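You operate a simulated robot arm through the tools that you are given. There is no shell and no other tool. Be economical: measure what you need, move in short steps, check, and stop when the job is done.

The job below is to be done with a simulated two-armed robot. You get a single attempt, and the scene is never put back.

TASK
Put the black motor marked "LOT 64" from the loading bench on the small grey table and the black motor labelled "LOT 56" in the black tray. Stack the tall grey box labelled "M" from the top of the green cabinet on top of the tall grey box labelled "L". Put the blue test card on the top of the green cabinet away on the front of the low steel table. Take the clear lamp cap labelled "CAP 56" from the low shelf of bay b and put it in the steel bowl. Put the green battery on the top of the fill bench away on the top of the test bench. Take the clear beaker and put it on top of the parcel on the build bench top. Pick up the orange test card with one hand, pass it to the other hand and put it on the shelf under the fill bench. Any order will do. Set down upright: clear lamp cap, green battery, clear beaker.

The check looks at the end state, three seconds after you hand in, the way a careful person would. Anything else that was tipped, shoved, dropped, spilled or broken makes it a failure. Lids that push on must go on centred and level and be pressed home; caps that screw on are set level and turned clockwise until they are tight.

THE ROBOT
Two 7-joint arms with two-finger parallel grippers on one trunk, on a base that drives. Base frame: it is fixed to the floor where the robot stands at the start and does not move with it; the origin is under the middle of the robot, x ahead of it, y to its left, z up; the surface under the hand at the start is at about z = 0.8. Readings come in m, degrees, newtons and seconds.
The left shoulder is at the start at [-0.082, 0.119, 0.851], the right one opposite. With the tool pointing down near the work surface each hand reaches from about 0.16 to 0.58 m from the robot's upright axis, wherever it stands, measured 20 degrees to its own side. Places, roughly: black motor [0.5, 0, 0.75]; black tray (24x20 cm) [0.4, 0.56, 0.8]; blue test card [-2, -7.25, 0.5]; clear beaker [-10.5, -1.25, 0.75]; clear lamp cap [-2.25, -8.75, 0.5]; front of the low steel table (21x148 cm) [-3.8, 1.14, 0.62]; green battery [-10.5, -0.75, 1]; orange test card [-10.25, 0, 0.75]; parcel [-10.25, -4.25, 1]; shelf under the fill bench [-10.7, -0.7, 0.2]; small grey table [-2.1, -0.3, 0.7]; steel bowl (17x17x7 cm) [-0.8, -7.9, 0.7]; tall grey box [-1.75, -7.25, 0.5]; top of the test bench [-6.6, -7.6, 0.9]. Payload 3.43 kg a hand.
Tool frame (each hand has its own): the origin (TCP) lies between the finger pads and is the grasp point; the fingertips stand 0.03 m ahead of it; z points along the fingers, y is the line along which they close. The gripper opens to 0.094 m. The fingers are 0.028 m wide and 0.01 m thick; the gripper's body (0.05 by 0.096 m) begins 0.055 m behind the TCP.
Orientation is told as [roll, pitch, yaw] about the base's x, y, z axes, in that order, counted from this pose: with the fingers straight down and closing along the base's y, the tool's x points along the base's -x, its y along +y and its z along -z.

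THE INTERFACE
- The arms move only by the tool drive_tool. It takes "left_motion", "right_motion" or both (then of equal length, played together; a hand with none holds still); each is a list of rows, each a list of 7 numbers: the shift along the base's x, y, z in m, then the turn, a rotation vector about the base's x, y, z in degrees, then the opening, from 0 (shut) to 1 (fully open). In form: [[dx, dy, dz, wx, wy, wz, fingers], ...]. A call has 1 to 8 rows; each row is the pose to reach, as a shift and turn from the pose commanded when the call began. A row lasts 0.2 s, in which the tool goes at most 0.05 m and 8.6 degrees; a call with a longer step from one row to the next is refused whole, and so is a gripper value outside its range. A pose out of reach is approached as far as the arm can. The call stops where the force on the tool passes 40 N (or 10 N more than at its start, if that is more) or the arm is blocked; 0.2 s more then pass. Each finger travels about 0.153 m/s and halts on what it meets, pressing with about 38 N; the grip force reading is that of the motor and also rises with nothing between the fingers. The clock runs only during rows and for 0.2 s after the last one: add rows that repeat a pose to give the fingers time. It gives the time, the measured TCP pose, the force on the tool (base axes), the opening and the grip force at its end, in the units of the frame above (readings bear some noise), with the torque about the TCP (base axes, N m) and any sound that the robot's microphone picked up.
- Cameras (640 x 400 px; columns grow to the right, rows downward): "scene" is now at [0.0241, 0.0086, 1.5481]; the picture's right is [0.12, -0.99, 0.00], its down [-0.84, -0.10, -0.53] and it looks along [0.53, 0.06, -0.85] (base axes); focal length 283 px, centre (320, 200). "left" rides on the left gripper at [0.076, -0.014, -0.102] in its tool frame; the picture's right is [0.18, 0.98, 0.00], its down [-0.75, 0.14, -0.64] and it looks along [-0.63, 0.12, 0.77] (tool axes); focal length 243 px, centre (320, 200). "right" rides on the right gripper at [0.076, 0.014, -0.102] in its tool frame; the picture's right is [-0.18, 0.98, 0.00], its down [-0.75, -0.14, -0.64] and it looks along [-0.63, -0.12, 0.77] (tool axes); focal length 243 px, centre (320, 200). There is no depth. A picture from a camera that has moved, and an enlarged one, comes with that camera's place and axes in the base frame and with its lens.
- capture(camera): a new picture of that camera. No time passes.
- slide_trunk(by): slides the trunk up (or, below 0, down) by that many m; the arms and the scene camera ride with it, the base frame stays. It gives what a move gives, with no picture.
- drive_base(legs): drives the robot by 1 to 6 legs, each [ahead, left, turn to the left] in m, m and degrees, along the robot's own axes; the way and the turn of a leg run together, so that a leg with both is an arc; at most 1.5 m and 180 degrees a leg. The arms and the cameras ride along, it lands a little off, and it stops where it bumps. It gives what a move gives.
- turn_head(pan, tilt): turns the head with the scene camera to pan (to the left, within 143 degrees either way) and tilt (down, from -29 to 69), counted from straight ahead of the robot. It gives what a move gives.
- enlarge(camera, box): a new picture of the part [left, top, right, bottom] of that camera's present view, enlarged. No time passes.
- sign_off(): hands the job in; it is judged then, once.

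Go step by step. Nothing tells you exact positions but the pictures and the camera data: compare them with the known pose of the tool, close in by small moves and look again before you grip or let go. The budget is 493 turns and 264 pictures, counting those below and the enlarged ones. Unless the task says otherwise, let go and move clear before handing in, and close with one line.

The tools are called after ">>>" as a command line: name --argument value ..., lists and objects as JSON in quotes. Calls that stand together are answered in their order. drive_tool: Moves the arms, as the interface text tells. Its arguments: {"type":"object","properties":{"left_motion":{"type":"array","items":{"type":"array","items":{"type":"number"}}},"right_motion":{"type":"array","items":{"type":"array","items":{"type":"number"}}}},"required":[]} The other tools are called the same way: slide_trunk (by) slides the trunk up or down; drive_base (legs) drives the base; turn_head (pan, tilt) turns the head that bears the scene camera; capture (camera) takes a picture; enlarge (camera, box) takes an enlarged picture of a part of a camera's view; sign_off () hands the job in.

At the start:

```text
t: 0.0
left_tool_pos: [0.2886, 0.3186, 1.0931]
left_orientation: [0.0, 0.1, -0.1]
left_wrist_force: [0.2, 0.4, -0.1]
left_wrist_torque: [-0.03, -0.02, 0.0]
left_width: 0.0943
left_grip_force: 0.1
right_tool_pos: [0.2965, -0.014, 1.0612]
right_orientation: [0.0, 0.1, 0.0]
right_wrist_force: [0.0, -0.2, 0.2]
right_wrist_torque: [0.02, 0.01, -0.01]
right_width: 0.094
right_grip_force: 0.0
trunk travel left (down, up): [-0.275, 0.06]
robot x, y, heading: [0.0007, 0.0021, -0.0]
head pan, tilt: [6.8, 58.1]
```

scene: 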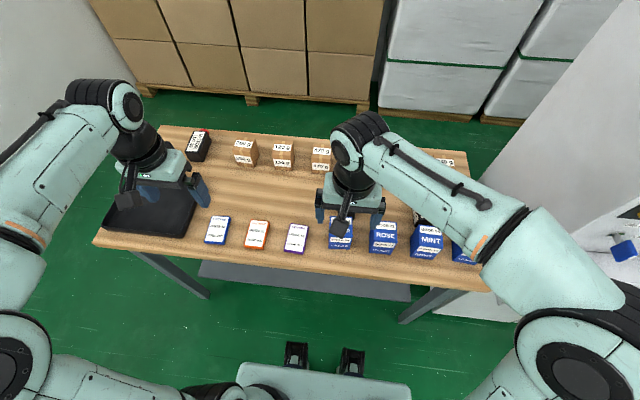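
right: 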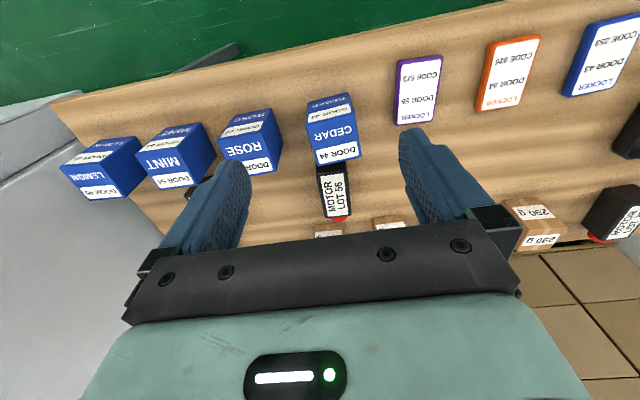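
left: 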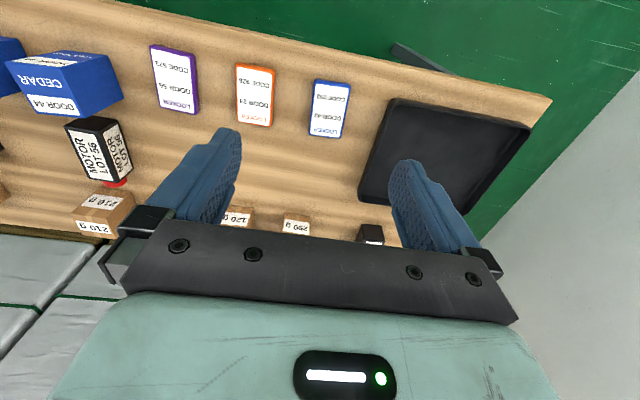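

I see the loading bench with motors, boxes, cards and the black tray. I'll look closer at the labels first.

>>> enlarge --camera "scene" --box '[90, 100, 350, 262]'

>>> enlarge --camera "right" --box '[40, 60, 400, 285]'

```text
2.46 times, centred on (220, 181) of scene
camera zoom: at [0.0241, 0.0086, 1.5481], right [0.12, -0.99, 0.0], down [-0.84, -0.1, -0.53], along [0.53, 0.06, -0.85], focal length 698 px, centre (566, 247)
```

zoom: 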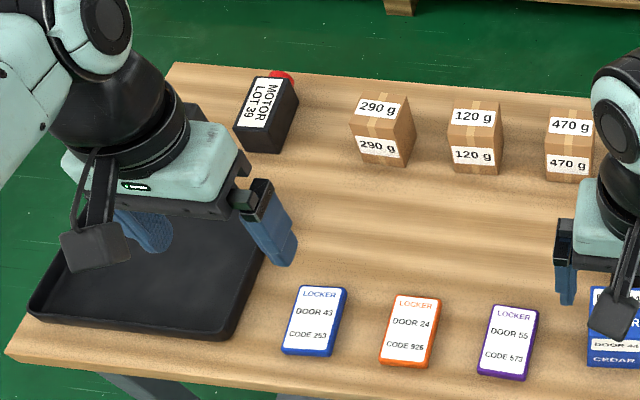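

```text
1.78 times, centred on (220, 172) of right
camera zoom: at [0.2209, -0.0005, 1.163], right [0.18, 0.98, 0.0], down [0.75, -0.14, 0.64], along [0.63, -0.12, -0.77], focal length 431 px, centre (498, 249)
```

zoom: 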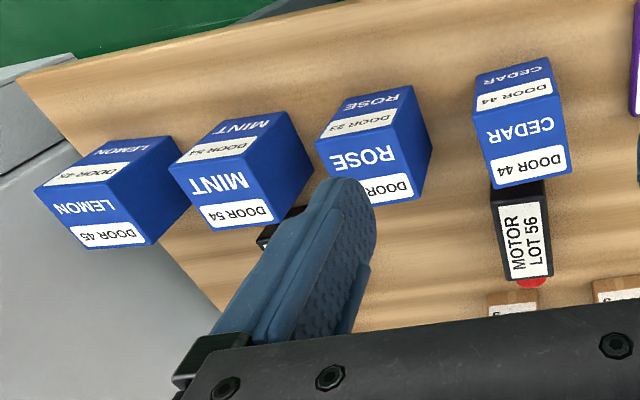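

LOT 39 sits at the far left, LOT 56 behind the CEDAR box; another motor is hidden behind MINT. I'll move the right arm aside to see.

>>> drive_tool --right_motion '[[-0.02, -0.045, 0, 0, 0, 0, 1], [-0.04, -0.09, 0, 0, 0, 0, 1], [-0.06, -0.13, 0, 0, 0, 0, 1], [-0.08, -0.17, 0, 0, 0, 0, 1], [-0.1, -0.21, 0, 0, 0, 0, 1], [-0.12, -0.25, 0, 0, 0, 0, 1]]'

>>> capture --camera "scene"

>>> capture --camera "right"

```text
t: 1.4
left_tool_pos: [0.2875, 0.3188, 1.0928]
left_orientation: [0.0, 0.0, -0.1]
left_wrist_force: [-0.6, -0.1, -0.5]
left_wrist_torque: [-0.05, 0.01, 0.0]
left_width: 0.0942
left_grip_force: 0.1
right_tool_pos: [0.1765, -0.2652, 1.061]
right_orientation: [0.0, 0.1, 0.1]
right_wrist_force: [-0.2, 0.4, 0.8]
right_wrist_torque: [0.03, -0.01, -0.02]
right_width: 0.0939
right_grip_force: 0.1
trunk travel left (down, up): [-0.275, 0.06]
robot x, y, heading: [-0.0014, -0.0015, 0.1]
head pan, tilt: [6.8, 58.1]
```

```text
258 pictures are left
camera scene: at [0.0233, 0.0081, 1.5481], right [0.12, -0.99, 0.0], down [-0.84, -0.1, -0.53], along [0.53, 0.06, -0.85], focal length 283 px, centre (320, 200)
```

scene: 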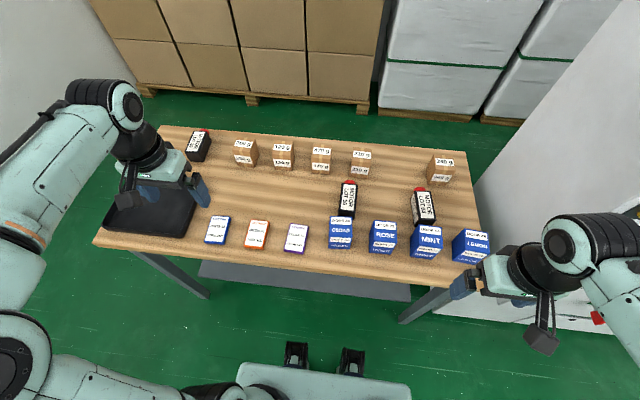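

```text
257 pictures are left
camera right: at [0.1008, -0.2513, 1.1629], right [0.18, 0.98, 0.0], down [0.75, -0.14, 0.64], along [0.63, -0.12, -0.77], focal length 243 px, centre (320, 200)
```

right: 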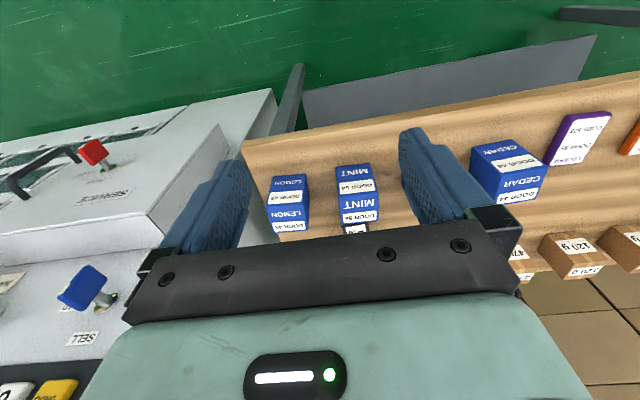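

>>> enlarge --camera "scene" --box '[320, 140, 500, 265]'

```text
3.20 times, centred on (410, 202) of scene
camera zoom: at [0.0233, 0.0081, 1.5481], right [0.12, -0.99, 0.0], down [-0.84, -0.1, -0.53], along [0.53, 0.06, -0.85], focal length 907 px, centre (32, 192)
```

zoom: 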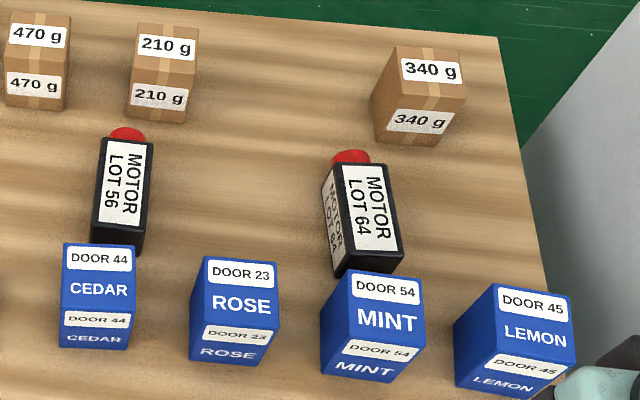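

LOT 56 lies around (0.5, -0.03) and LOT 64 around (0.47, -0.27), both along x with y-facing sides. I'll bring the left hand over LOT 56.

>>> drive_tool --left_motion '[[0.02, -0.04, 0, 0, 0, 0, 1], [0.04, -0.08, 0, 0, 0, 0, 1], [0.06, -0.12, 0, 0, 0, 0, 1], [0.08, -0.16, -0.01, 0, 0, 0, 1], [0.1, -0.2, -0.02, 0, 0, 0, 1], [0.12, -0.24, -0.03, 0, 0, 0, 1], [0.14, -0.28, -0.04, 0, 0, 0, 1], [0.15, -0.32, -0.06, 0, 0, 0, 1]]'

>>> capture --camera "left"

>>> capture --camera "scene"

```text
t: 3.2
left_tool_pos: [0.4375, -0.0, 1.0325]
left_orientation: [0.1, 0.0, 0.0]
left_wrist_force: [-1.1, -0.2, 0.6]
left_wrist_torque: [0.01, 0.03, 0.0]
left_width: 0.0941
left_grip_force: 0.1
right_tool_pos: [0.1789, -0.2647, 1.0606]
right_orientation: [0.0, 0.1, -0.1]
right_wrist_force: [-0.3, 0.7, -0.5]
right_wrist_torque: [0.02, -0.03, 0.01]
right_width: 0.0939
right_grip_force: 0.0
trunk travel left (down, up): [-0.275, 0.06]
robot x, y, heading: [-0.0009, -0.0, 0.0]
head pan, tilt: [6.8, 58.1]
```

```text
255 pictures are left
camera left: at [0.3613, -0.0151, 1.1366], right [-0.18, 0.98, 0.0], down [0.75, 0.14, 0.64], along [0.63, 0.12, -0.77], focal length 243 px, centre (320, 200)
```

left: 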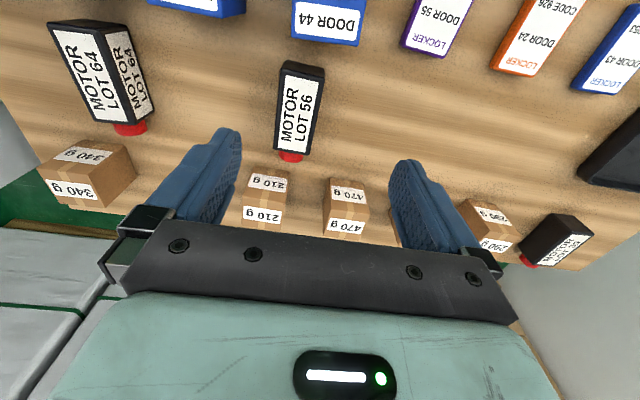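

```text
254 pictures are left
camera scene: at [0.0244, 0.0075, 1.5481], right [0.12, -0.99, 0.0], down [-0.84, -0.1, -0.53], along [0.53, 0.06, -0.85], focal length 283 px, centre (320, 200)
```

scene: 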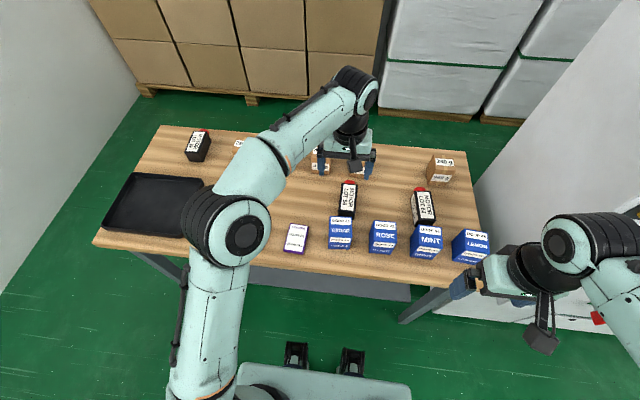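

LOT 56's top is at about z 0.87, centre about (0.463, -0.022), table at 0.80. I'll line up above and descend partway to check.

>>> drive_tool --left_motion '[[0.025, -0.022, 0, 0, 0, 0, 1], [0.025, -0.022, -0.045, 0, 0, 0, 1], [0.025, -0.022, -0.09, 0, 0, 0, 1]]'

>>> capture --camera "left"

>>> enlarge --camera "scene" --box '[270, 90, 450, 260]'

```text
t: 4.0
left_tool_pos: [0.4628, -0.0219, 0.9441]
left_orientation: [0.0, 0.0, 0.0]
left_wrist_force: [0.2, 0.4, -0.1]
left_wrist_torque: [0.01, -0.02, 0.02]
left_width: 0.0941
left_grip_force: 0.0
right_tool_pos: [0.1789, -0.2642, 1.0599]
right_orientation: [0.0, 0.0, -0.1]
right_wrist_force: [0.1, 0.2, 0.0]
right_wrist_torque: [0.02, 0.02, -0.03]
right_width: 0.0941
right_grip_force: 0.1
trunk travel left (down, up): [-0.275, 0.06]
robot x, y, heading: [0.0027, 0.0004, -0.0]
head pan, tilt: [6.8, 58.1]
```

```text
253 pictures are left
camera left: at [0.3871, -0.0372, 1.0463], right [-0.18, 0.98, 0.0], down [0.75, 0.14, 0.64], along [0.63, 0.12, -0.77], focal length 243 px, centre (320, 200)
```

left: 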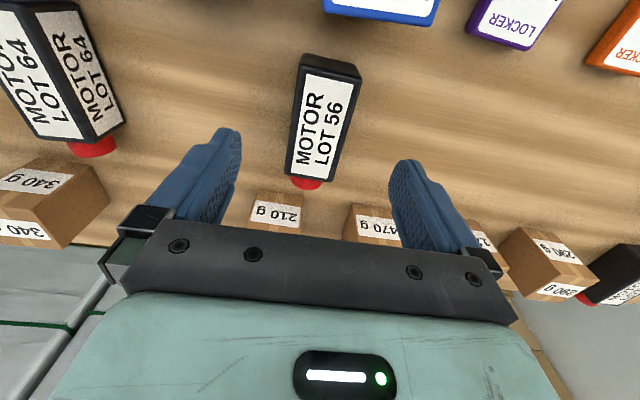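

```text
2.35 times, centred on (360, 175) of scene
camera zoom: at [0.0247, 0.0079, 1.5481], right [0.12, -0.99, 0.0], down [-0.84, -0.1, -0.53], along [0.52, 0.06, -0.85], focal length 667 px, centre (226, 259)
```

zoom: 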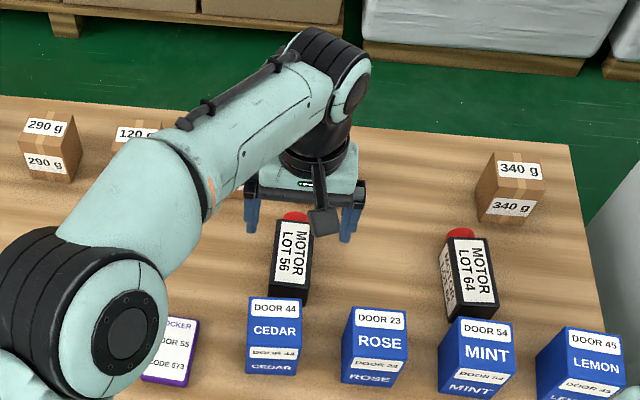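

>>> drive_tool --left_motion '[[0.004, 0.001, -0.04, 0, 0, 0, 1], [0.004, 0.001, -0.07, 0, 0, 0, 1], [0.004, 0.001, -0.09, 0, 0, 0, 1], [0.004, 0.001, -0.102, 0, 0, 0, 1]]'

>>> capture --camera "left"

>>> enlarge --camera "scene" --box '[270, 120, 430, 240]'

```text
t: 5.0
left_tool_pos: [0.4664, -0.0221, 0.8412]
left_orientation: [-0.1, 0.0, 0.0]
left_wrist_force: [-0.4, 0.1, -1.1]
left_wrist_torque: [-0.01, 0.03, -0.03]
left_width: 0.0941
left_grip_force: 0.1
right_tool_pos: [0.1784, -0.2639, 1.0604]
right_orientation: [0.0, -0.1, 0.1]
right_wrist_force: [0.6, -0.8, -0.3]
right_wrist_torque: [-0.01, -0.04, -0.01]
right_width: 0.094
right_grip_force: 0.1
trunk travel left (down, up): [-0.275, 0.06]
robot x, y, heading: [-0.0021, -0.0029, -0.0]
head pan, tilt: [6.8, 58.1]
```

```text
251 pictures are left
camera left: at [0.3905, -0.0356, 0.9444], right [-0.18, 0.98, 0.0], down [0.75, 0.14, 0.64], along [0.63, 0.12, -0.77], focal length 243 px, centre (320, 200)
```

left: 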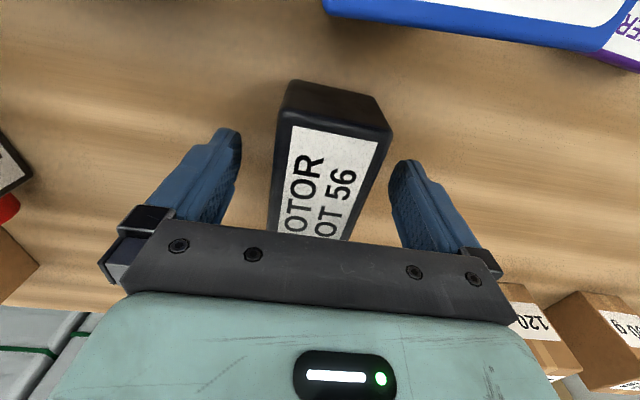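

```text
3.33 times, centred on (350, 180) of scene
camera zoom: at [0.0242, 0.0085, 1.5481], right [0.12, -0.99, 0.0], down [-0.84, -0.1, -0.53], along [0.53, 0.06, -0.85], focal length 945 px, centre (220, 267)
```

zoom: 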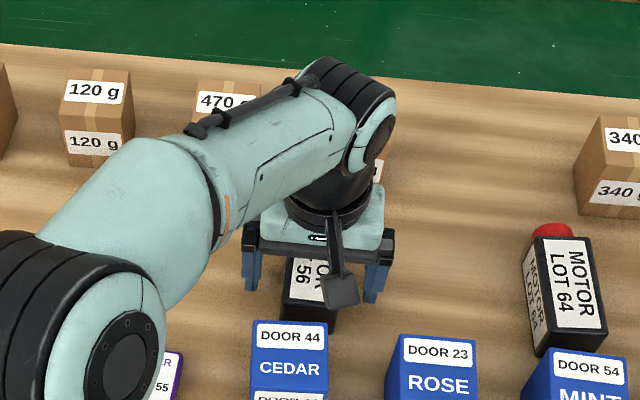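

>>> drive_tool --left_motion '[[0, 0, -0.006, 0, 0, 0, 0.6], [0, 0, -0.006, 0, 0, 0, 0.3], [0, 0, -0.006, 0, 0, 0, 0.0], [0, 0, -0.006, 0, 0, 0, 0]]'

```text
t: 6.0
left_tool_pos: [0.468, -0.021, 0.8374]
left_orientation: [0.1, -0.1, 0.0]
left_wrist_force: [-0.1, 1.7, 10.6]
left_wrist_torque: [0.02, 0.41, -0.2]
left_width: 0.0544
left_grip_force: 38.1
right_tool_pos: [0.1777, -0.2647, 1.0601]
right_orientation: [0.0, 0.0, 0.1]
right_wrist_force: [-0.5, 0.4, 0.3]
right_wrist_torque: [0.01, 0.0, -0.01]
right_width: 0.0941
right_grip_force: 0.0
trunk travel left (down, up): [-0.275, 0.06]
robot x, y, heading: [-0.0037, 0.0016, -0.1]
head pan, tilt: [6.8, 58.1]
```

Gripped at 5.4 cm width. Lift and check.

>>> drive_tool --left_motion '[[0, 0, 0.03, 0, 0, 0, 0], [0, 0, 0.07, 0, 0, 0, 0], [0, 0, 0.11, 0, 0, 0, 0], [0, 0, 0.14, 0, 0, 0, 0]]'

>>> capture --camera "left"

```text
t: 7.0
left_tool_pos: [0.4695, -0.0242, 0.9742]
left_orientation: [0.0, -0.1, 0.1]
left_wrist_force: [0.8, -0.1, 0.3]
left_wrist_torque: [0.02, 0.03, -0.02]
left_width: 0.0001
left_grip_force: 33.1
right_tool_pos: [0.1779, -0.2638, 1.0621]
right_orientation: [0.0, 0.0, 0.0]
right_wrist_force: [0.2, 0.5, -0.5]
right_wrist_torque: [-0.01, 0.02, 0.0]
right_width: 0.094
right_grip_force: 0.1
trunk travel left (down, up): [-0.275, 0.06]
robot x, y, heading: [0.0013, 0.0035, 0.3]
head pan, tilt: [6.8, 58.1]
```

```text
249 pictures are left
camera left: at [0.3924, -0.0384, 1.0781], right [-0.18, 0.98, 0.0], down [0.75, 0.14, 0.64], along [0.63, 0.12, -0.77], focal length 243 px, centre (320, 200)
```

left: 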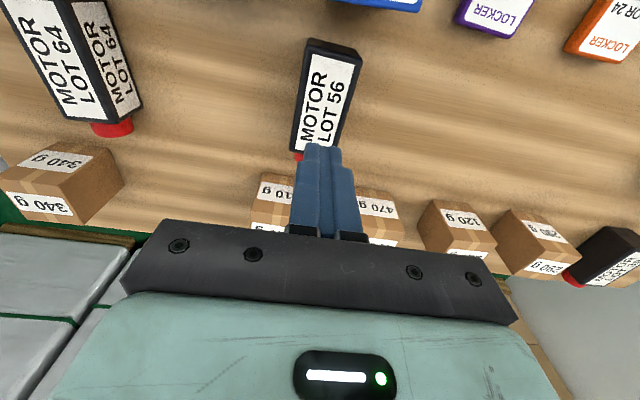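

The hand slipped off; the motor top is evidently lower (about 0.82) than I took it, and I gripped only its rim. It did not move, so I'll re-grip about 4 cm deeper.

>>> drive_tool --left_motion '[[0.005, 0.003, 0, 0, 0, 0, 1], [0.005, 0.003, -0.02, 0, 0, 0, 1], [0.005, 0.003, -0.06, 0, 0, 0, 1], [0.005, 0.003, -0.1, 0, 0, 0, 1], [0.005, 0.003, -0.13, 0, 0, 0, 1]]'

>>> capture --camera "left"

```text
t: 8.2
left_tool_pos: [0.4722, -0.0204, 0.8446]
left_orientation: [0.0, 0.0, 0.0]
left_wrist_force: [0.3, -0.5, 0.4]
left_wrist_torque: [0.0, 0.0, -0.01]
left_width: 0.0941
left_grip_force: 0.0
right_tool_pos: [0.1773, -0.2644, 1.0598]
right_orientation: [0.1, 0.0, 0.0]
right_wrist_force: [0.6, 0.0, 0.3]
right_wrist_torque: [0.0, 0.0, 0.01]
right_width: 0.0941
right_grip_force: 0.1
trunk travel left (down, up): [-0.275, 0.06]
robot x, y, heading: [-0.0025, -0.0, 0.3]
head pan, tilt: [6.8, 58.1]
```

```text
248 pictures are left
camera left: at [0.3964, -0.0351, 0.9481], right [-0.18, 0.98, 0.0], down [0.75, 0.14, 0.64], along [0.63, 0.12, -0.77], focal length 243 px, centre (320, 200)
```

left: 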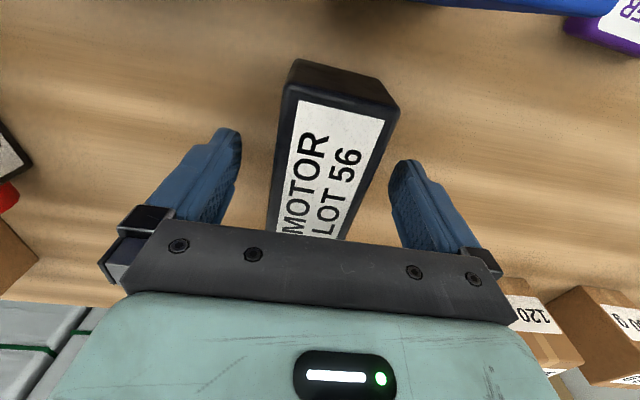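

>>> drive_tool --left_motion '[[0.003, 0.001, -0.02, 0, 0, 0, 1], [0.003, 0.001, -0.04, 0, 0, 0, 1], [0.003, 0.001, -0.045, 0, 0, 0, 0.7], [0.003, 0.001, -0.045, 0, 0, 0, 0], [0.003, 0.001, -0.045, 0, 0, 0, 0]]'

>>> capture --camera "left"

```text
t: 8.7
left_tool_pos: [0.4736, -0.0204, 0.8309]
left_orientation: [0.0, 0.0, 0.1]
left_wrist_force: [-12.7, 1.5, 15.0]
left_wrist_torque: [0.85, 0.2, 0.67]
left_width: 0.0942
left_grip_force: 0.0
right_tool_pos: [0.177, -0.2627, 1.0604]
right_orientation: [0.0, -0.1, -0.1]
right_wrist_force: [0.1, -0.2, 0.1]
right_wrist_torque: [0.02, 0.02, 0.01]
right_width: 0.0942
right_grip_force: 0.0
trunk travel left (down, up): [-0.275, 0.06]
robot x, y, heading: [-0.0013, -0.0035, -0.1]
head pan, tilt: [6.8, 58.1]
stopped in row 2 (left hand): the force on the tool passed its limit at 54 N (the readings are from after the stop); the commanded pose is now the measured one
```

```text
247 pictures are left
camera left: at [0.3973, -0.0344, 0.9331], right [-0.19, 0.98, 0.0], down [0.75, 0.14, 0.64], along [0.63, 0.12, -0.77], focal length 243 px, centre (320, 200)
```

left: 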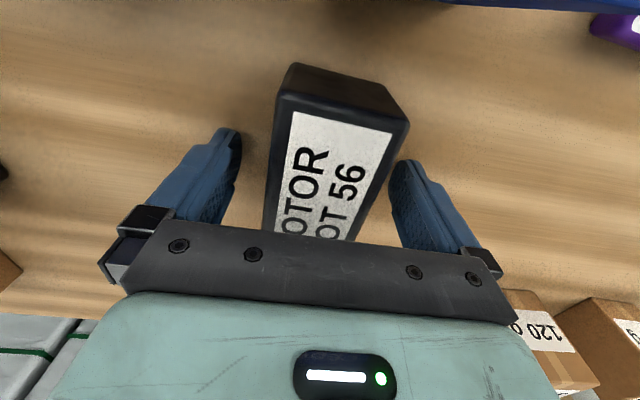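

The fingertips actually met the bench (so it is at 0.80 after all) and the motor is about 5 cm tall. I'll back up 1 cm, grip without pressing on the bench, then lift slowly.

>>> drive_tool --left_motion '[[0.002, 0.001, 0.008, 0, 0, 0, 1], [0.002, 0.001, 0.008, 0, 0, 0, 0.6], [0.002, 0.001, 0.008, 0, 0, 0, 0.3], [0.002, 0.001, 0.008, 0, 0, 0, 0.0], [0.002, 0.001, 0.008, 0, 0, 0, 0], [0.002, 0.001, 0.008, 0, 0, 0, 0]]'

>>> capture --camera "left"

```text
t: 10.1
left_tool_pos: [0.4778, -0.0191, 0.8373]
left_orientation: [-0.1, -0.1, 0.0]
left_wrist_force: [-0.1, -0.9, 0.3]
left_wrist_torque: [-0.05, -0.12, -0.07]
left_width: 0.0541
left_grip_force: 38.1
right_tool_pos: [0.1783, -0.2634, 1.0611]
right_orientation: [0.0, 0.0, 0.0]
right_wrist_force: [0.0, -0.3, 0.6]
right_wrist_torque: [0.01, -0.01, 0.05]
right_width: 0.0941
right_grip_force: 0.1
trunk travel left (down, up): [-0.275, 0.06]
robot x, y, heading: [0.0023, 0.0046, 0.1]
head pan, tilt: [6.8, 58.1]
```

```text
246 pictures are left
camera left: at [0.4009, -0.0333, 0.9394], right [-0.18, 0.98, 0.0], down [0.75, 0.14, 0.64], along [0.63, 0.12, -0.77], focal length 243 px, centre (320, 200)
```

left: 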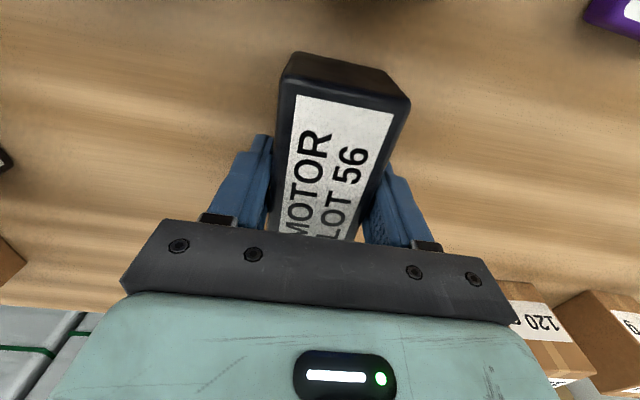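

>>> drive_tool --left_motion '[[0, 0, 0.003, 0, 0, 0, 0], [0, 0, 0.008, 0, 0, 0, 0], [0, 0, 0.014, 0, 0, 0, 0], [0, 0, 0.02, 0, 0, 0, 0]]'

>>> capture --camera "left"

```text
t: 11.1
left_tool_pos: [0.477, -0.019, 0.8575]
left_orientation: [-0.1, -0.1, 0.0]
left_wrist_force: [-0.2, 0.0, -4.2]
left_wrist_torque: [0.02, -0.01, 0.02]
left_width: 0.0543
left_grip_force: 38.4
right_tool_pos: [0.1784, -0.2646, 1.0606]
right_orientation: [0.0, -0.1, 0.1]
right_wrist_force: [-0.2, 0.1, 0.4]
right_wrist_torque: [0.01, 0.01, 0.03]
right_width: 0.0936
right_grip_force: 0.0
trunk travel left (down, up): [-0.275, 0.06]
robot x, y, heading: [0.0043, 0.0023, -0.1]
head pan, tilt: [6.8, 58.1]
```

```text
245 pictures are left
camera left: at [0.4006, -0.0342, 0.9592], right [-0.18, 0.98, 0.0], down [0.75, 0.14, 0.64], along [0.63, 0.12, -0.77], focal length 243 px, centre (320, 200)
```

left: 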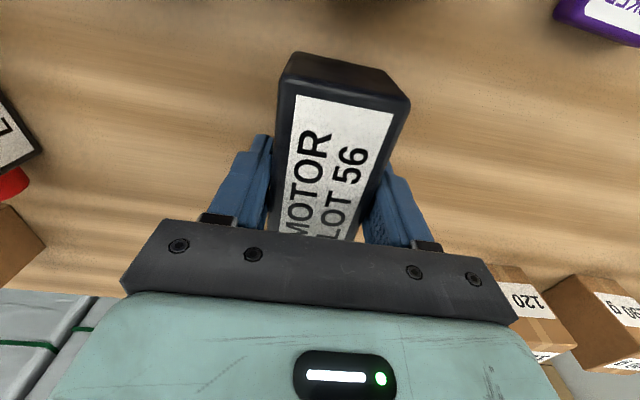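

Holding LOT 56 (0.43 kg). Raise and carry it to the tray at (0.41, 0.56).

>>> drive_tool --left_motion '[[0, 0, 0.02, 0, 0, 0, 0], [0, 0, 0.05, 0, 0, 0, 0], [0, 0.02, 0.08, 0, 0, 0, 0], [0, 0.05, 0.1, 0, 0, 0, 0], [-0.01, 0.09, 0.1, 0, 0, 0, 0], [-0.02, 0.13, 0.1, 0, 0, 0, 0], [-0.03, 0.17, 0.1, 0, 0, 0, 0], [-0.04, 0.21, 0.1, 0, 0, 0, 0]]'

>>> drive_tool --left_motion '[[-0.005, 0.04, 0, 0, 0, 0, 0], [-0.01, 0.08, 0, 0, 0, 0, 0], [-0.015, 0.12, 0, 0, 0, 0, 0], [-0.02, 0.16, 0, 0, 0, 0, 0], [-0.02, 0.2, 0, 0, 0, 0, 0], [-0.02, 0.24, 0, 0, 0, 0, 0], [-0.02, 0.28, 0, 0, 0, 0, 0], [-0.02, 0.32, 0, 0, 0, 0, 0]]'

>>> drive_tool --left_motion '[[0, 0.02, 0, 0, 0, 0, 0], [0, 0.04, 0, 0, 0, 0, 0], [0, 0.04, 0, 0, 0, 0, 0]]'

>>> capture --camera "left"

>>> capture --camera "scene"

```text
t: 12.9
left_tool_pos: [0.4371, 0.1924, 0.9576]
left_orientation: [-0.1, -0.2, 0.0]
left_wrist_force: [0.0, 0.5, -3.3]
left_wrist_torque: [-0.01, -0.02, -0.01]
left_width: 0.0543
left_grip_force: 37.7
right_tool_pos: [0.1778, -0.2622, 1.0602]
right_orientation: [0.0, 0.0, 0.0]
right_wrist_force: [0.2, -0.5, 0.9]
right_wrist_torque: [0.01, -0.03, 0.0]
right_width: 0.0942
right_grip_force: 0.1
trunk travel left (down, up): [-0.275, 0.06]
robot x, y, heading: [0.0032, -0.003, -0.1]
head pan, tilt: [6.8, 58.1]
```

```text
t: 14.7
left_tool_pos: [0.4166, 0.5121, 0.9592]
left_orientation: [-0.2, 0.0, -0.1]
left_wrist_force: [0.5, 1.4, -4.1]
left_wrist_torque: [-0.02, 0.01, 0.0]
left_width: 0.0542
left_grip_force: 38.2
right_tool_pos: [0.1783, -0.2629, 1.0604]
right_orientation: [0.0, 0.1, -0.1]
right_wrist_force: [-0.2, 0.3, 0.2]
right_wrist_torque: [0.02, -0.03, 0.06]
right_width: 0.0941
right_grip_force: 0.0
trunk travel left (down, up): [-0.275, 0.06]
robot x, y, heading: [0.0035, -0.0045, 0.1]
head pan, tilt: [6.8, 58.1]
```

```text
t: 15.5
left_tool_pos: [0.4128, 0.5464, 0.9554]
left_orientation: [0.0, -0.1, 0.0]
left_wrist_force: [0.3, 0.2, -3.5]
left_wrist_torque: [-0.04, -0.01, 0.03]
left_width: 0.0544
left_grip_force: 38.7
left hand out of reach, approached as far as the arm can: row 2, 3
right_tool_pos: [0.178, -0.2655, 1.0609]
right_orientation: [0.0, 0.1, 0.0]
right_wrist_force: [0.4, -0.1, -0.2]
right_wrist_torque: [0.0, -0.01, 0.02]
right_width: 0.0939
right_grip_force: 0.0
trunk travel left (down, up): [-0.275, 0.06]
robot x, y, heading: [-0.0028, 0.0003, 0.2]
head pan, tilt: [6.8, 58.1]
```

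```text
244 pictures are left
camera left: at [0.3354, 0.5328, 1.0588], right [-0.18, 0.98, 0.0], down [0.75, 0.14, 0.64], along [0.63, 0.12, -0.77], focal length 243 px, centre (320, 200)
```

left: 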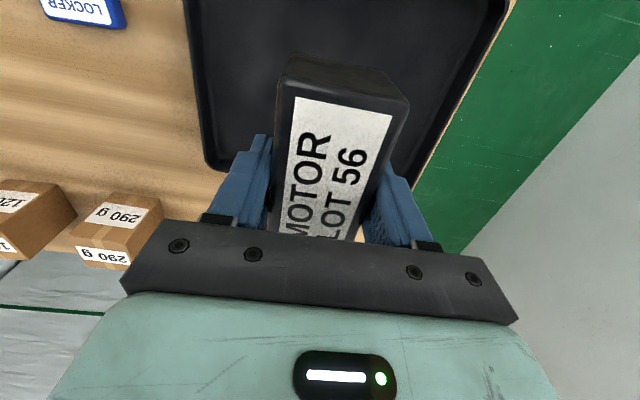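

```text
243 pictures are left
camera scene: at [0.0245, 0.0087, 1.5481], right [0.12, -0.99, 0.0], down [-0.84, -0.1, -0.53], along [0.53, 0.06, -0.85], focal length 283 px, centre (320, 200)
```

scene: 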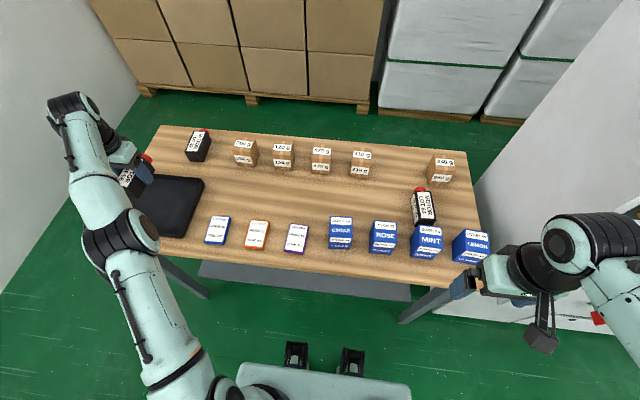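

Tray spans x 0.30–0.50, y 0.43–0.69. Lower LOT 56 into its middle.

>>> drive_tool --left_motion '[[-0.012, -0.003, 0, 0, 0, 0, 0], [-0.012, 0.0, -0.03, 0, 0, 0, 0], [-0.012, 0.0, -0.06, 0, 0, 0, 0], [-0.012, 0.0, -0.085, 0, 0, 0, 0], [-0.012, 0.0, -0.1, 0, 0, 0, 0], [-0.012, 0, -0.107, 0, 0, 0, 0], [-0.012, 0, -0.112, 0, 0, 0, 0]]'

>>> capture --camera "left"

```text
t: 17.1
left_tool_pos: [0.3999, 0.5483, 0.8426]
left_orientation: [-0.1, -0.1, 0.1]
left_wrist_force: [-0.5, -0.3, -3.8]
left_wrist_torque: [0.02, -0.01, 0.0]
left_width: 0.0544
left_grip_force: 38.8
right_tool_pos: [0.1791, -0.2634, 1.0612]
right_orientation: [-0.1, 0.0, 0.0]
right_wrist_force: [0.1, -0.4, 0.4]
right_wrist_torque: [-0.01, 0.0, 0.01]
right_width: 0.094
right_grip_force: 0.0
trunk travel left (down, up): [-0.275, 0.06]
robot x, y, heading: [-0.0008, -0.0009, -0.0]
head pan, tilt: [6.8, 58.1]
```

```text
242 pictures are left
camera left: at [0.3235, 0.5331, 0.9454], right [-0.18, 0.98, 0.0], down [0.75, 0.14, 0.64], along [0.63, 0.12, -0.77], focal length 243 px, centre (320, 200)
```

left: 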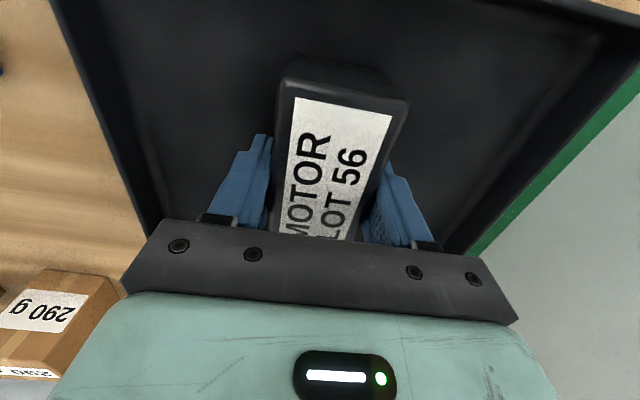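

>>> drive_tool --left_motion '[[0, 0, -0.003, 0, 0, 0, 0], [0, 0, -0.005, 0, 0, 0, 0]]'

```text
t: 17.7
left_tool_pos: [0.3998, 0.5475, 0.842]
left_orientation: [0.1, -0.3, 0.0]
left_wrist_force: [-1.9, 0.9, 13.4]
left_wrist_torque: [-0.37, 0.97, -0.09]
left_width: 0.0541
left_grip_force: 38.1
right_tool_pos: [0.1781, -0.2641, 1.0605]
right_orientation: [0.0, 0.0, -0.1]
right_wrist_force: [0.1, -0.2, 0.5]
right_wrist_torque: [0.0, 0.01, 0.01]
right_width: 0.0938
right_grip_force: 0.2
trunk travel left (down, up): [-0.275, 0.06]
robot x, y, heading: [0.001, -0.0001, 0.0]
head pan, tilt: [6.8, 58.1]
```

In contact with the tray floor. Release and rise.

>>> drive_tool --left_motion '[[0, 0, 0.002, 0, 0, 0, 0.8], [0, 0, 0.002, 0, 0, 0, 1], [0, 0, 0.002, 0, 0, 0, 1], [0, 0, 0.04, 0, 0, 0, 1], [0, -0.01, 0.08, 0, 0, 0, 1], [-0.02, -0.04, 0.12, 0, 0, 0, 1], [-0.05, -0.06, 0.15, 0, 0, 0, 1], [-0.09, -0.06, 0.17, 0, 0, 0, 1]]'

>>> capture --camera "scene"

```text
refused: row 6 steps farther than a row can; nothing moved
```

```text
241 pictures are left
camera scene: at [0.0232, 0.0076, 1.5483], right [0.12, -0.99, 0.0], down [-0.84, -0.1, -0.53], along [0.53, 0.06, -0.85], focal length 283 px, centre (320, 200)
```

scene: 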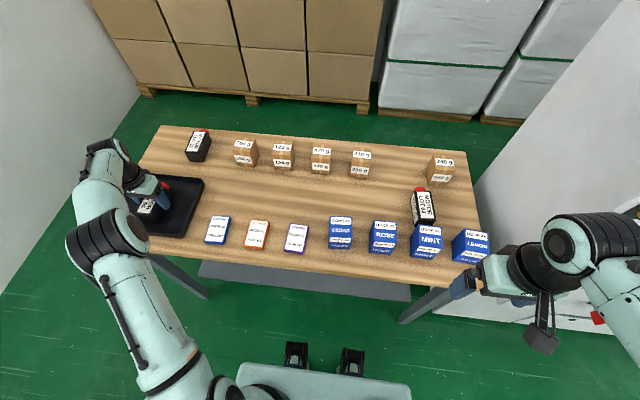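

>>> drive_tool --left_motion '[[0, 0, 0.002, 0, 0, 0, 0.8], [0, 0, 0.002, 0, 0, 0, 1], [0, 0, 0.002, 0, 0, 0, 1], [0, 0, 0.04, 0, 0, 0, 1], [0, -0.01, 0.08, 0, 0, 0, 1], [-0.01, -0.03, 0.12, 0, 0, 0, 1], [-0.04, -0.05, 0.15, 0, 0, 0, 1], [-0.08, -0.06, 0.17, 0, 0, 0, 1]]' --right_motion '[[0.04, 0, 0, 0, 0, 0, 1], [0.08, 0, 0, 0, 0, 0, 1], [0.12, 0.003, 0, 0, 0, 0, 1], [0.16, 0.006, -0.01, 0, 0, 0, 1], [0.2, 0.009, -0.02, 0, 0, 0, 1], [0.24, 0.012, -0.03, 0, 0, 0, 1], [0.27, 0.015, -0.04, 0, 0, 0, 1], [0.28, 0.015, -0.06, 0, 0, 7, 1]]'

>>> capture --camera "right"

>>> capture --camera "left"

```text
t: 19.5
left_tool_pos: [0.3196, 0.4846, 1.0102]
left_orientation: [0.0, -0.1, 0.0]
left_wrist_force: [0.4, 0.2, 0.1]
left_wrist_torque: [0.03, -0.01, 0.02]
left_width: 0.0942
left_grip_force: 0.0
right_tool_pos: [0.4566, -0.2468, 1.0]
right_orientation: [-0.1, 0.0, 6.9]
right_wrist_force: [0.4, -0.2, -0.2]
right_wrist_torque: [-0.02, 0.02, 0.0]
right_width: 0.094
right_grip_force: 0.0
trunk travel left (down, up): [-0.275, 0.06]
robot x, y, heading: [0.0012, 0.0007, -0.3]
head pan, tilt: [6.8, 58.1]
```

```text
240 pictures are left
camera right: at [0.3784, -0.2437, 1.1023], right [0.06, 1.0, 0.0], down [0.76, -0.05, 0.64], along [0.64, -0.04, -0.77], focal length 243 px, centre (320, 200)
```

right: 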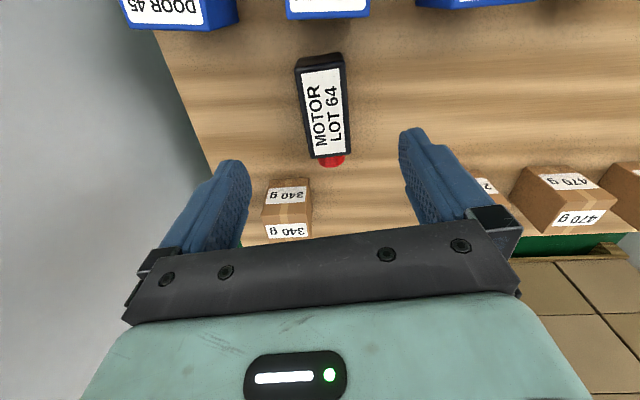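

```text
239 pictures are left
camera left: at [0.2434, 0.4702, 1.1126], right [-0.18, 0.98, 0.0], down [0.75, 0.14, 0.64], along [0.63, 0.12, -0.77], focal length 243 px, centre (320, 200)
```

left: 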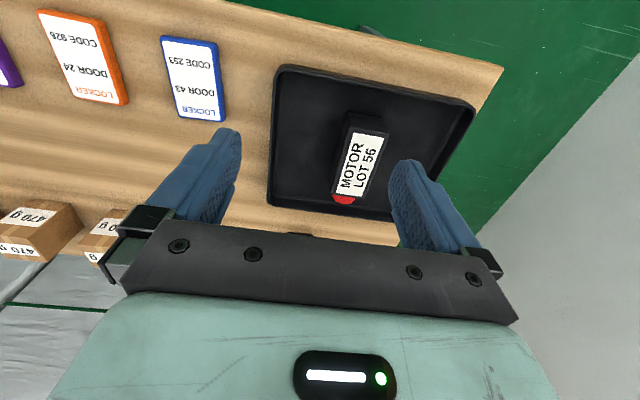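

LOT 56 is in the tray. LOT 64 is centred at about (0.475, -0.245), yaw ~5°. Descend on it with the right hand and grip.

>>> drive_tool --right_motion '[[0.018, 0.002, -0.03, 0, 0, -1, 1], [0.018, 0.002, -0.07, 0, 0, -1, 1], [0.018, 0.002, -0.11, 0, 0, -1, 1], [0.018, 0.002, -0.14, 0, 0, -1, 1], [0.018, 0.002, -0.161, 0, 0, -1, 1]]'

>>> capture --camera "right"

```text
t: 20.7
left_tool_pos: [0.3214, 0.485, 1.0102]
left_orientation: [0.0, -0.2, 0.0]
left_wrist_force: [-0.5, 0.5, 0.9]
left_wrist_torque: [-0.01, 0.02, 0.0]
left_width: 0.0941
left_grip_force: 0.0
right_tool_pos: [0.4761, -0.2469, 0.8407]
right_orientation: [0.0, -0.1, 6.0]
right_wrist_force: [-0.2, 0.0, 0.3]
right_wrist_torque: [0.0, 0.03, 0.01]
right_width: 0.094
right_grip_force: 0.1
trunk travel left (down, up): [-0.275, 0.06]
robot x, y, heading: [-0.0014, -0.0011, -0.1]
head pan, tilt: [6.8, 58.1]
```

```text
238 pictures are left
camera right: at [0.3985, -0.2418, 0.9427], right [0.08, 1.0, 0.0], down [0.76, -0.06, 0.64], along [0.64, -0.05, -0.77], focal length 243 px, centre (320, 200)
```

right: 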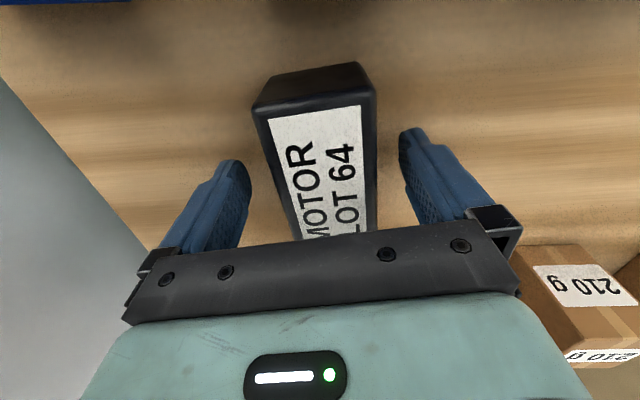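

>>> drive_tool --right_motion '[[0.0, 0.004, -0.002, 0, 0, -2, 1], [0.0, 0.004, -0.002, 0, 0, -2, 0.6], [0, 0.004, -0.002, 0, 0, -2, 0.3], [0, 0.004, -0.002, 0, 0, -2, 0], [0, 0.004, -0.002, 0, 0, -2, 0], [0, 0.004, 0.003, 0, 0, -2, 0], [0, 0.004, 0.012, 0, 0, -2, 0], [0, 0.004, 0.025, 0, 0, -2, 0]]'

>>> capture --camera "right"

```text
t: 22.5
left_tool_pos: [0.3213, 0.4866, 1.0101]
left_orientation: [0.1, -0.1, 0.1]
left_wrist_force: [0.5, -0.6, 0.0]
left_wrist_torque: [0.0, 0.02, -0.02]
left_width: 0.0942
left_grip_force: 0.0
right_tool_pos: [0.4764, -0.2421, 0.8642]
right_orientation: [0.0, 0.0, 4.0]
right_wrist_force: [-0.3, -0.5, -4.2]
right_wrist_torque: [-0.01, 0.02, -0.02]
right_width: 0.0541
right_grip_force: 38.5
trunk travel left (down, up): [-0.275, 0.06]
robot x, y, heading: [-0.0009, 0.0025, -0.1]
head pan, tilt: [6.8, 58.1]
```

```text
237 pictures are left
camera right: at [0.3994, -0.2338, 0.9667], right [0.11, 0.99, 0.0], down [0.76, -0.09, 0.64], along [0.64, -0.07, -0.77], focal length 243 px, centre (320, 200)
```

right: 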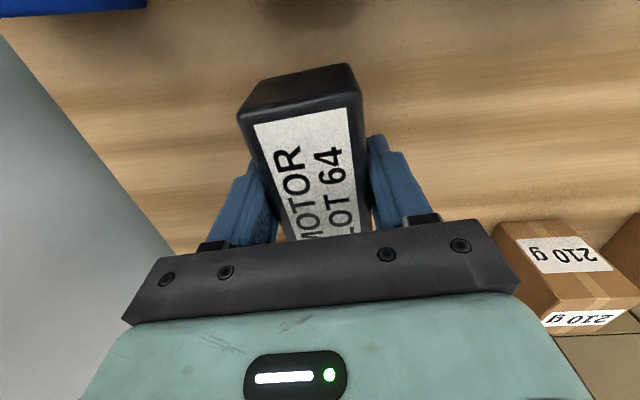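

Holding LOT 64. Lift and retract both hands, then look behind.

>>> drive_tool --right_motion '[[0, 0, 0.03, 0, 0, 0, 0], [0, 0, 0.06, 0, 0, 0, 0], [0, 0, 0.09, 0, 0, 0, 0], [-0.01, 0, 0.12, 0, 0, 0, 0], [-0.04, 0, 0.15, 0, 0, 0, 0], [-0.08, 0, 0.16, 0, 0, 0, 0], [-0.12, 0, 0.16, 0, 0, 0, 0], [-0.16, 0, 0.16, 0, 0, 0, 0]]' --left_motion '[[0, -0.03, 0, 0, 0, 0, 1], [0, -0.06, 0, 0, 0, 0, 1], [0, -0.09, 0, 0, 0, 0, 1], [-0.01, -0.12, 0, 0, 0, 0, 1], [-0.02, -0.15, 0, 0, 0, 0, 1], [-0.03, -0.18, 0, 0, 0, 0, 1], [-0.04, -0.2, 0, 0, 0, 0, 1], [-0.05, -0.22, 0, 0, 0, 0, 1]]'

>>> turn_head --pan -142 --tilt 25

>>> capture --camera "scene"

>>> turn_head --pan 142 --tilt 25

>>> capture --camera "scene"

```text
t: 24.3
left_tool_pos: [0.2694, 0.2658, 1.0074]
left_orientation: [-0.1, -0.2, 0.1]
left_wrist_force: [-1.1, -0.1, 0.1]
left_wrist_torque: [0.01, -0.04, 0.0]
left_width: 0.094
left_grip_force: 0.0
right_tool_pos: [0.3122, -0.2418, 1.0232]
right_orientation: [0.0, -0.1, 4.0]
right_wrist_force: [-0.4, -0.1, -3.1]
right_wrist_torque: [0.02, 0.01, 0.01]
right_width: 0.0542
right_grip_force: 37.8
trunk travel left (down, up): [-0.275, 0.06]
robot x, y, heading: [-0.0001, -0.0007, -0.2]
head pan, tilt: [6.8, 58.1]
```

```text
t: 26.6
left_tool_pos: [0.2709, 0.2672, 1.0069]
left_orientation: [0.0, 0.0, 0.0]
left_wrist_force: [0.3, -0.2, -0.4]
left_wrist_torque: [0.0, -0.01, -0.06]
left_width: 0.0939
left_grip_force: 0.0
right_tool_pos: [0.3146, -0.2417, 1.0239]
right_orientation: [0.0, 0.1, 4.1]
right_wrist_force: [0.2, -0.3, -3.9]
right_wrist_torque: [0.02, 0.01, 0.01]
right_width: 0.0542
right_grip_force: 38.2
trunk travel left (down, up): [-0.275, 0.06]
robot x, y, heading: [-0.0032, -0.0012, -0.2]
head pan, tilt: [-142.0, 25.0]
```

```text
236 pictures are left
camera scene: at [-0.1165, -0.0565, 1.5959], right [-0.62, 0.79, 0.0], down [0.33, 0.26, -0.91], along [-0.71, -0.56, -0.42], focal length 283 px, centre (320, 200)
```

scene: 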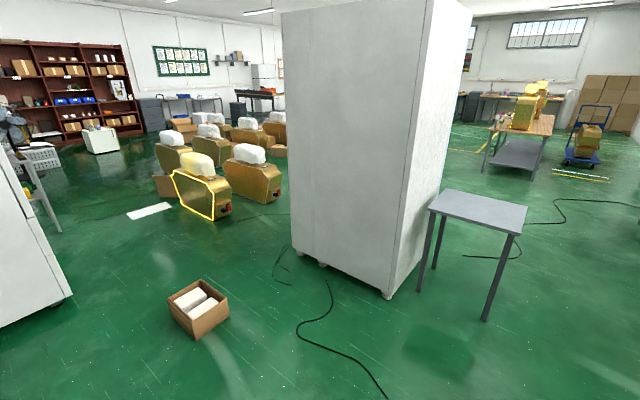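

```text
t: 30.5
left_tool_pos: [0.2699, 0.2668, 1.0084]
left_orientation: [-0.1, -0.1, 0.0]
left_wrist_force: [0.4, 0.3, -1.3]
left_wrist_torque: [0.0, 0.0, -0.01]
left_width: 0.0938
left_grip_force: 0.1
right_tool_pos: [0.3147, -0.2412, 1.0239]
right_orientation: [0.0, 0.0, 4.0]
right_wrist_force: [0.0, 0.1, -4.1]
right_wrist_torque: [-0.02, 0.0, 0.02]
right_width: 0.0542
right_grip_force: 37.5
trunk travel left (down, up): [-0.275, 0.06]
robot x, y, heading: [-0.0018, -0.0019, 0.1]
head pan, tilt: [142.0, 25.0]
```

```text
235 pictures are left
camera scene: at [-0.1166, 0.057, 1.5959], right [0.62, 0.79, 0.0], down [0.33, -0.26, -0.91], along [-0.71, 0.56, -0.42], focal length 283 px, centre (320, 200)
```

scene: 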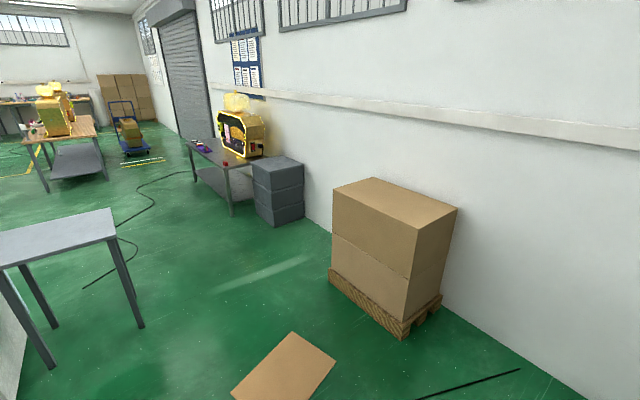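

Grey table spans roughly x −2.5..−2.0, y −0.57..0. I'll back off, turn around and approach it.

>>> drive_base --legs '[[-0.6, 0, 0], [0, 0, 180], [0.7, 0.4, 0]]'

>>> turn_head --pan 0 --tilt 45

>>> capture --camera "scene"

```text
t: 45.2
left_tool_pos: [-1.5443, -0.6947, 1.0085]
left_orientation: [0.0, -0.1, -178.2]
left_wrist_force: [0.1, -0.1, -0.3]
left_wrist_torque: [0.04, 0.0, 0.0]
left_width: 0.0937
left_grip_force: 0.0
right_tool_pos: [-1.6046, -0.1888, 1.0232]
right_orientation: [0.0, -0.1, -174.2]
right_wrist_force: [0.5, 0.9, -3.3]
right_wrist_torque: [-0.03, 0.0, -0.03]
right_width: 0.0544
right_grip_force: 38.3
trunk travel left (down, up): [-0.275, 0.06]
robot x, y, heading: [-1.2789, -0.42, -178.3]
head pan, tilt: [142.0, 25.0]
```

```text
t: 47.5
left_tool_pos: [-1.5452, -0.6952, 1.0069]
left_orientation: [0.0, -0.2, -178.2]
left_wrist_force: [-0.5, -0.9, -0.2]
left_wrist_torque: [0.02, -0.03, 0.03]
left_width: 0.0938
left_grip_force: 0.1
right_tool_pos: [-1.6042, -0.188, 1.0229]
right_orientation: [-0.1, 0.0, -174.2]
right_wrist_force: [0.9, -0.5, -4.0]
right_wrist_torque: [-0.02, -0.02, -0.03]
right_width: 0.0544
right_grip_force: 37.6
trunk travel left (down, up): [-0.275, 0.06]
robot x, y, heading: [-1.2807, -0.4208, -178.3]
head pan, tilt: [0.0, 45.0]
```

```text
234 pictures are left
camera scene: at [-1.3204, -0.4205, 1.5653], right [-0.03, 1.0, 0.0], down [0.71, 0.02, -0.71], along [-0.71, -0.02, -0.71], focal length 283 px, centre (320, 200)
```

scene: 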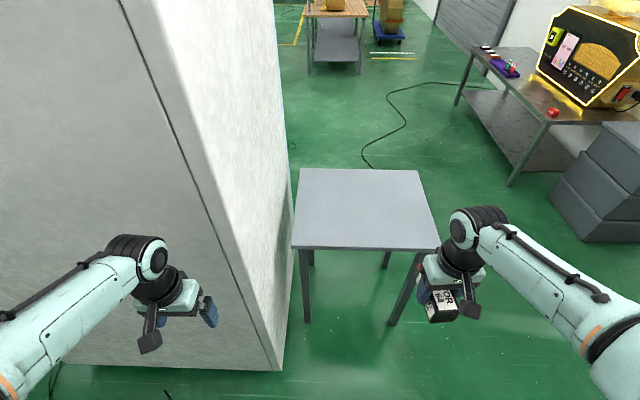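

Table top about z 0.72–0.75, x −2.34..−1.90, y −0.54..0. The white cabinet stands close on its left, so I'll tuck the left hand in and shift right while approaching.

>>> drive_tool --left_motion '[[0.01, 0.04, 0, 0, 0, 0, 1], [0.02, 0.08, 0, 0, 0, 0, 1], [0.02, 0.12, 0, 0, 0, 0, 1]]'

>>> drive_base --legs '[[0, -0.25, -1.7], [0.33, 0, 0]]'

>>> capture --camera "scene"

>>> capture --camera "right"

```text
t: 48.3
left_tool_pos: [-1.5251, -0.5737, 1.0059]
left_orientation: [0.0, -0.1, -178.1]
left_wrist_force: [-0.7, -0.9, 0.9]
left_wrist_torque: [-0.01, -0.04, 0.0]
left_width: 0.0939
left_grip_force: 0.0
right_tool_pos: [-1.6045, -0.1868, 1.0227]
right_orientation: [0.0, 0.0, -174.2]
right_wrist_force: [-0.1, 0.0, -3.5]
right_wrist_torque: [0.0, -0.01, 0.0]
right_width: 0.0544
right_grip_force: 37.7
trunk travel left (down, up): [-0.275, 0.06]
robot x, y, heading: [-1.2849, -0.4185, -178.5]
head pan, tilt: [0.0, 45.0]
```

```text
t: 52.8
left_tool_pos: [-1.855, -0.3223, 1.0055]
left_orientation: [0.0, -0.1, -179.4]
left_wrist_force: [-0.1, -0.3, -0.3]
left_wrist_torque: [-0.01, -0.01, -0.01]
left_width: 0.0941
left_grip_force: 0.1
right_tool_pos: [-1.928, 0.0663, 1.0238]
right_orientation: [-0.1, -0.1, -175.4]
right_wrist_force: [-0.6, 0.7, -4.1]
right_wrist_torque: [-0.01, -0.06, -0.06]
right_width: 0.0543
right_grip_force: 38.1
trunk travel left (down, up): [-0.275, 0.06]
robot x, y, heading: [-1.613, -0.1716, -179.6]
head pan, tilt: [0.0, 45.0]
```

```text
233 pictures are left
camera scene: at [-1.6484, -0.1723, 1.5653], right [-0.01, 1.0, 0.0], down [0.71, 0.01, -0.71], along [-0.71, -0.01, -0.71], focal length 283 px, centre (320, 200)
```

scene: 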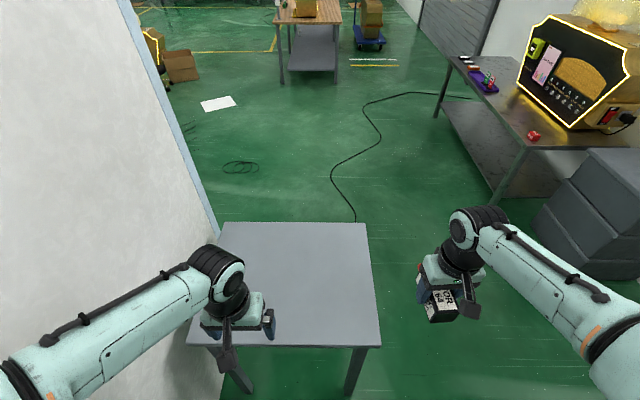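

```text
232 pictures are left
camera right: at [-1.8499, 0.0571, 1.1256], right [-0.11, -0.99, 0.0], down [-0.76, 0.08, 0.64], along [-0.64, 0.07, -0.77], focal length 243 px, centre (320, 200)
```

right: 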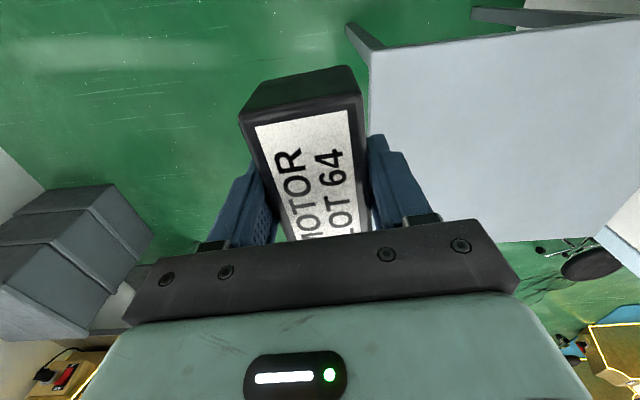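

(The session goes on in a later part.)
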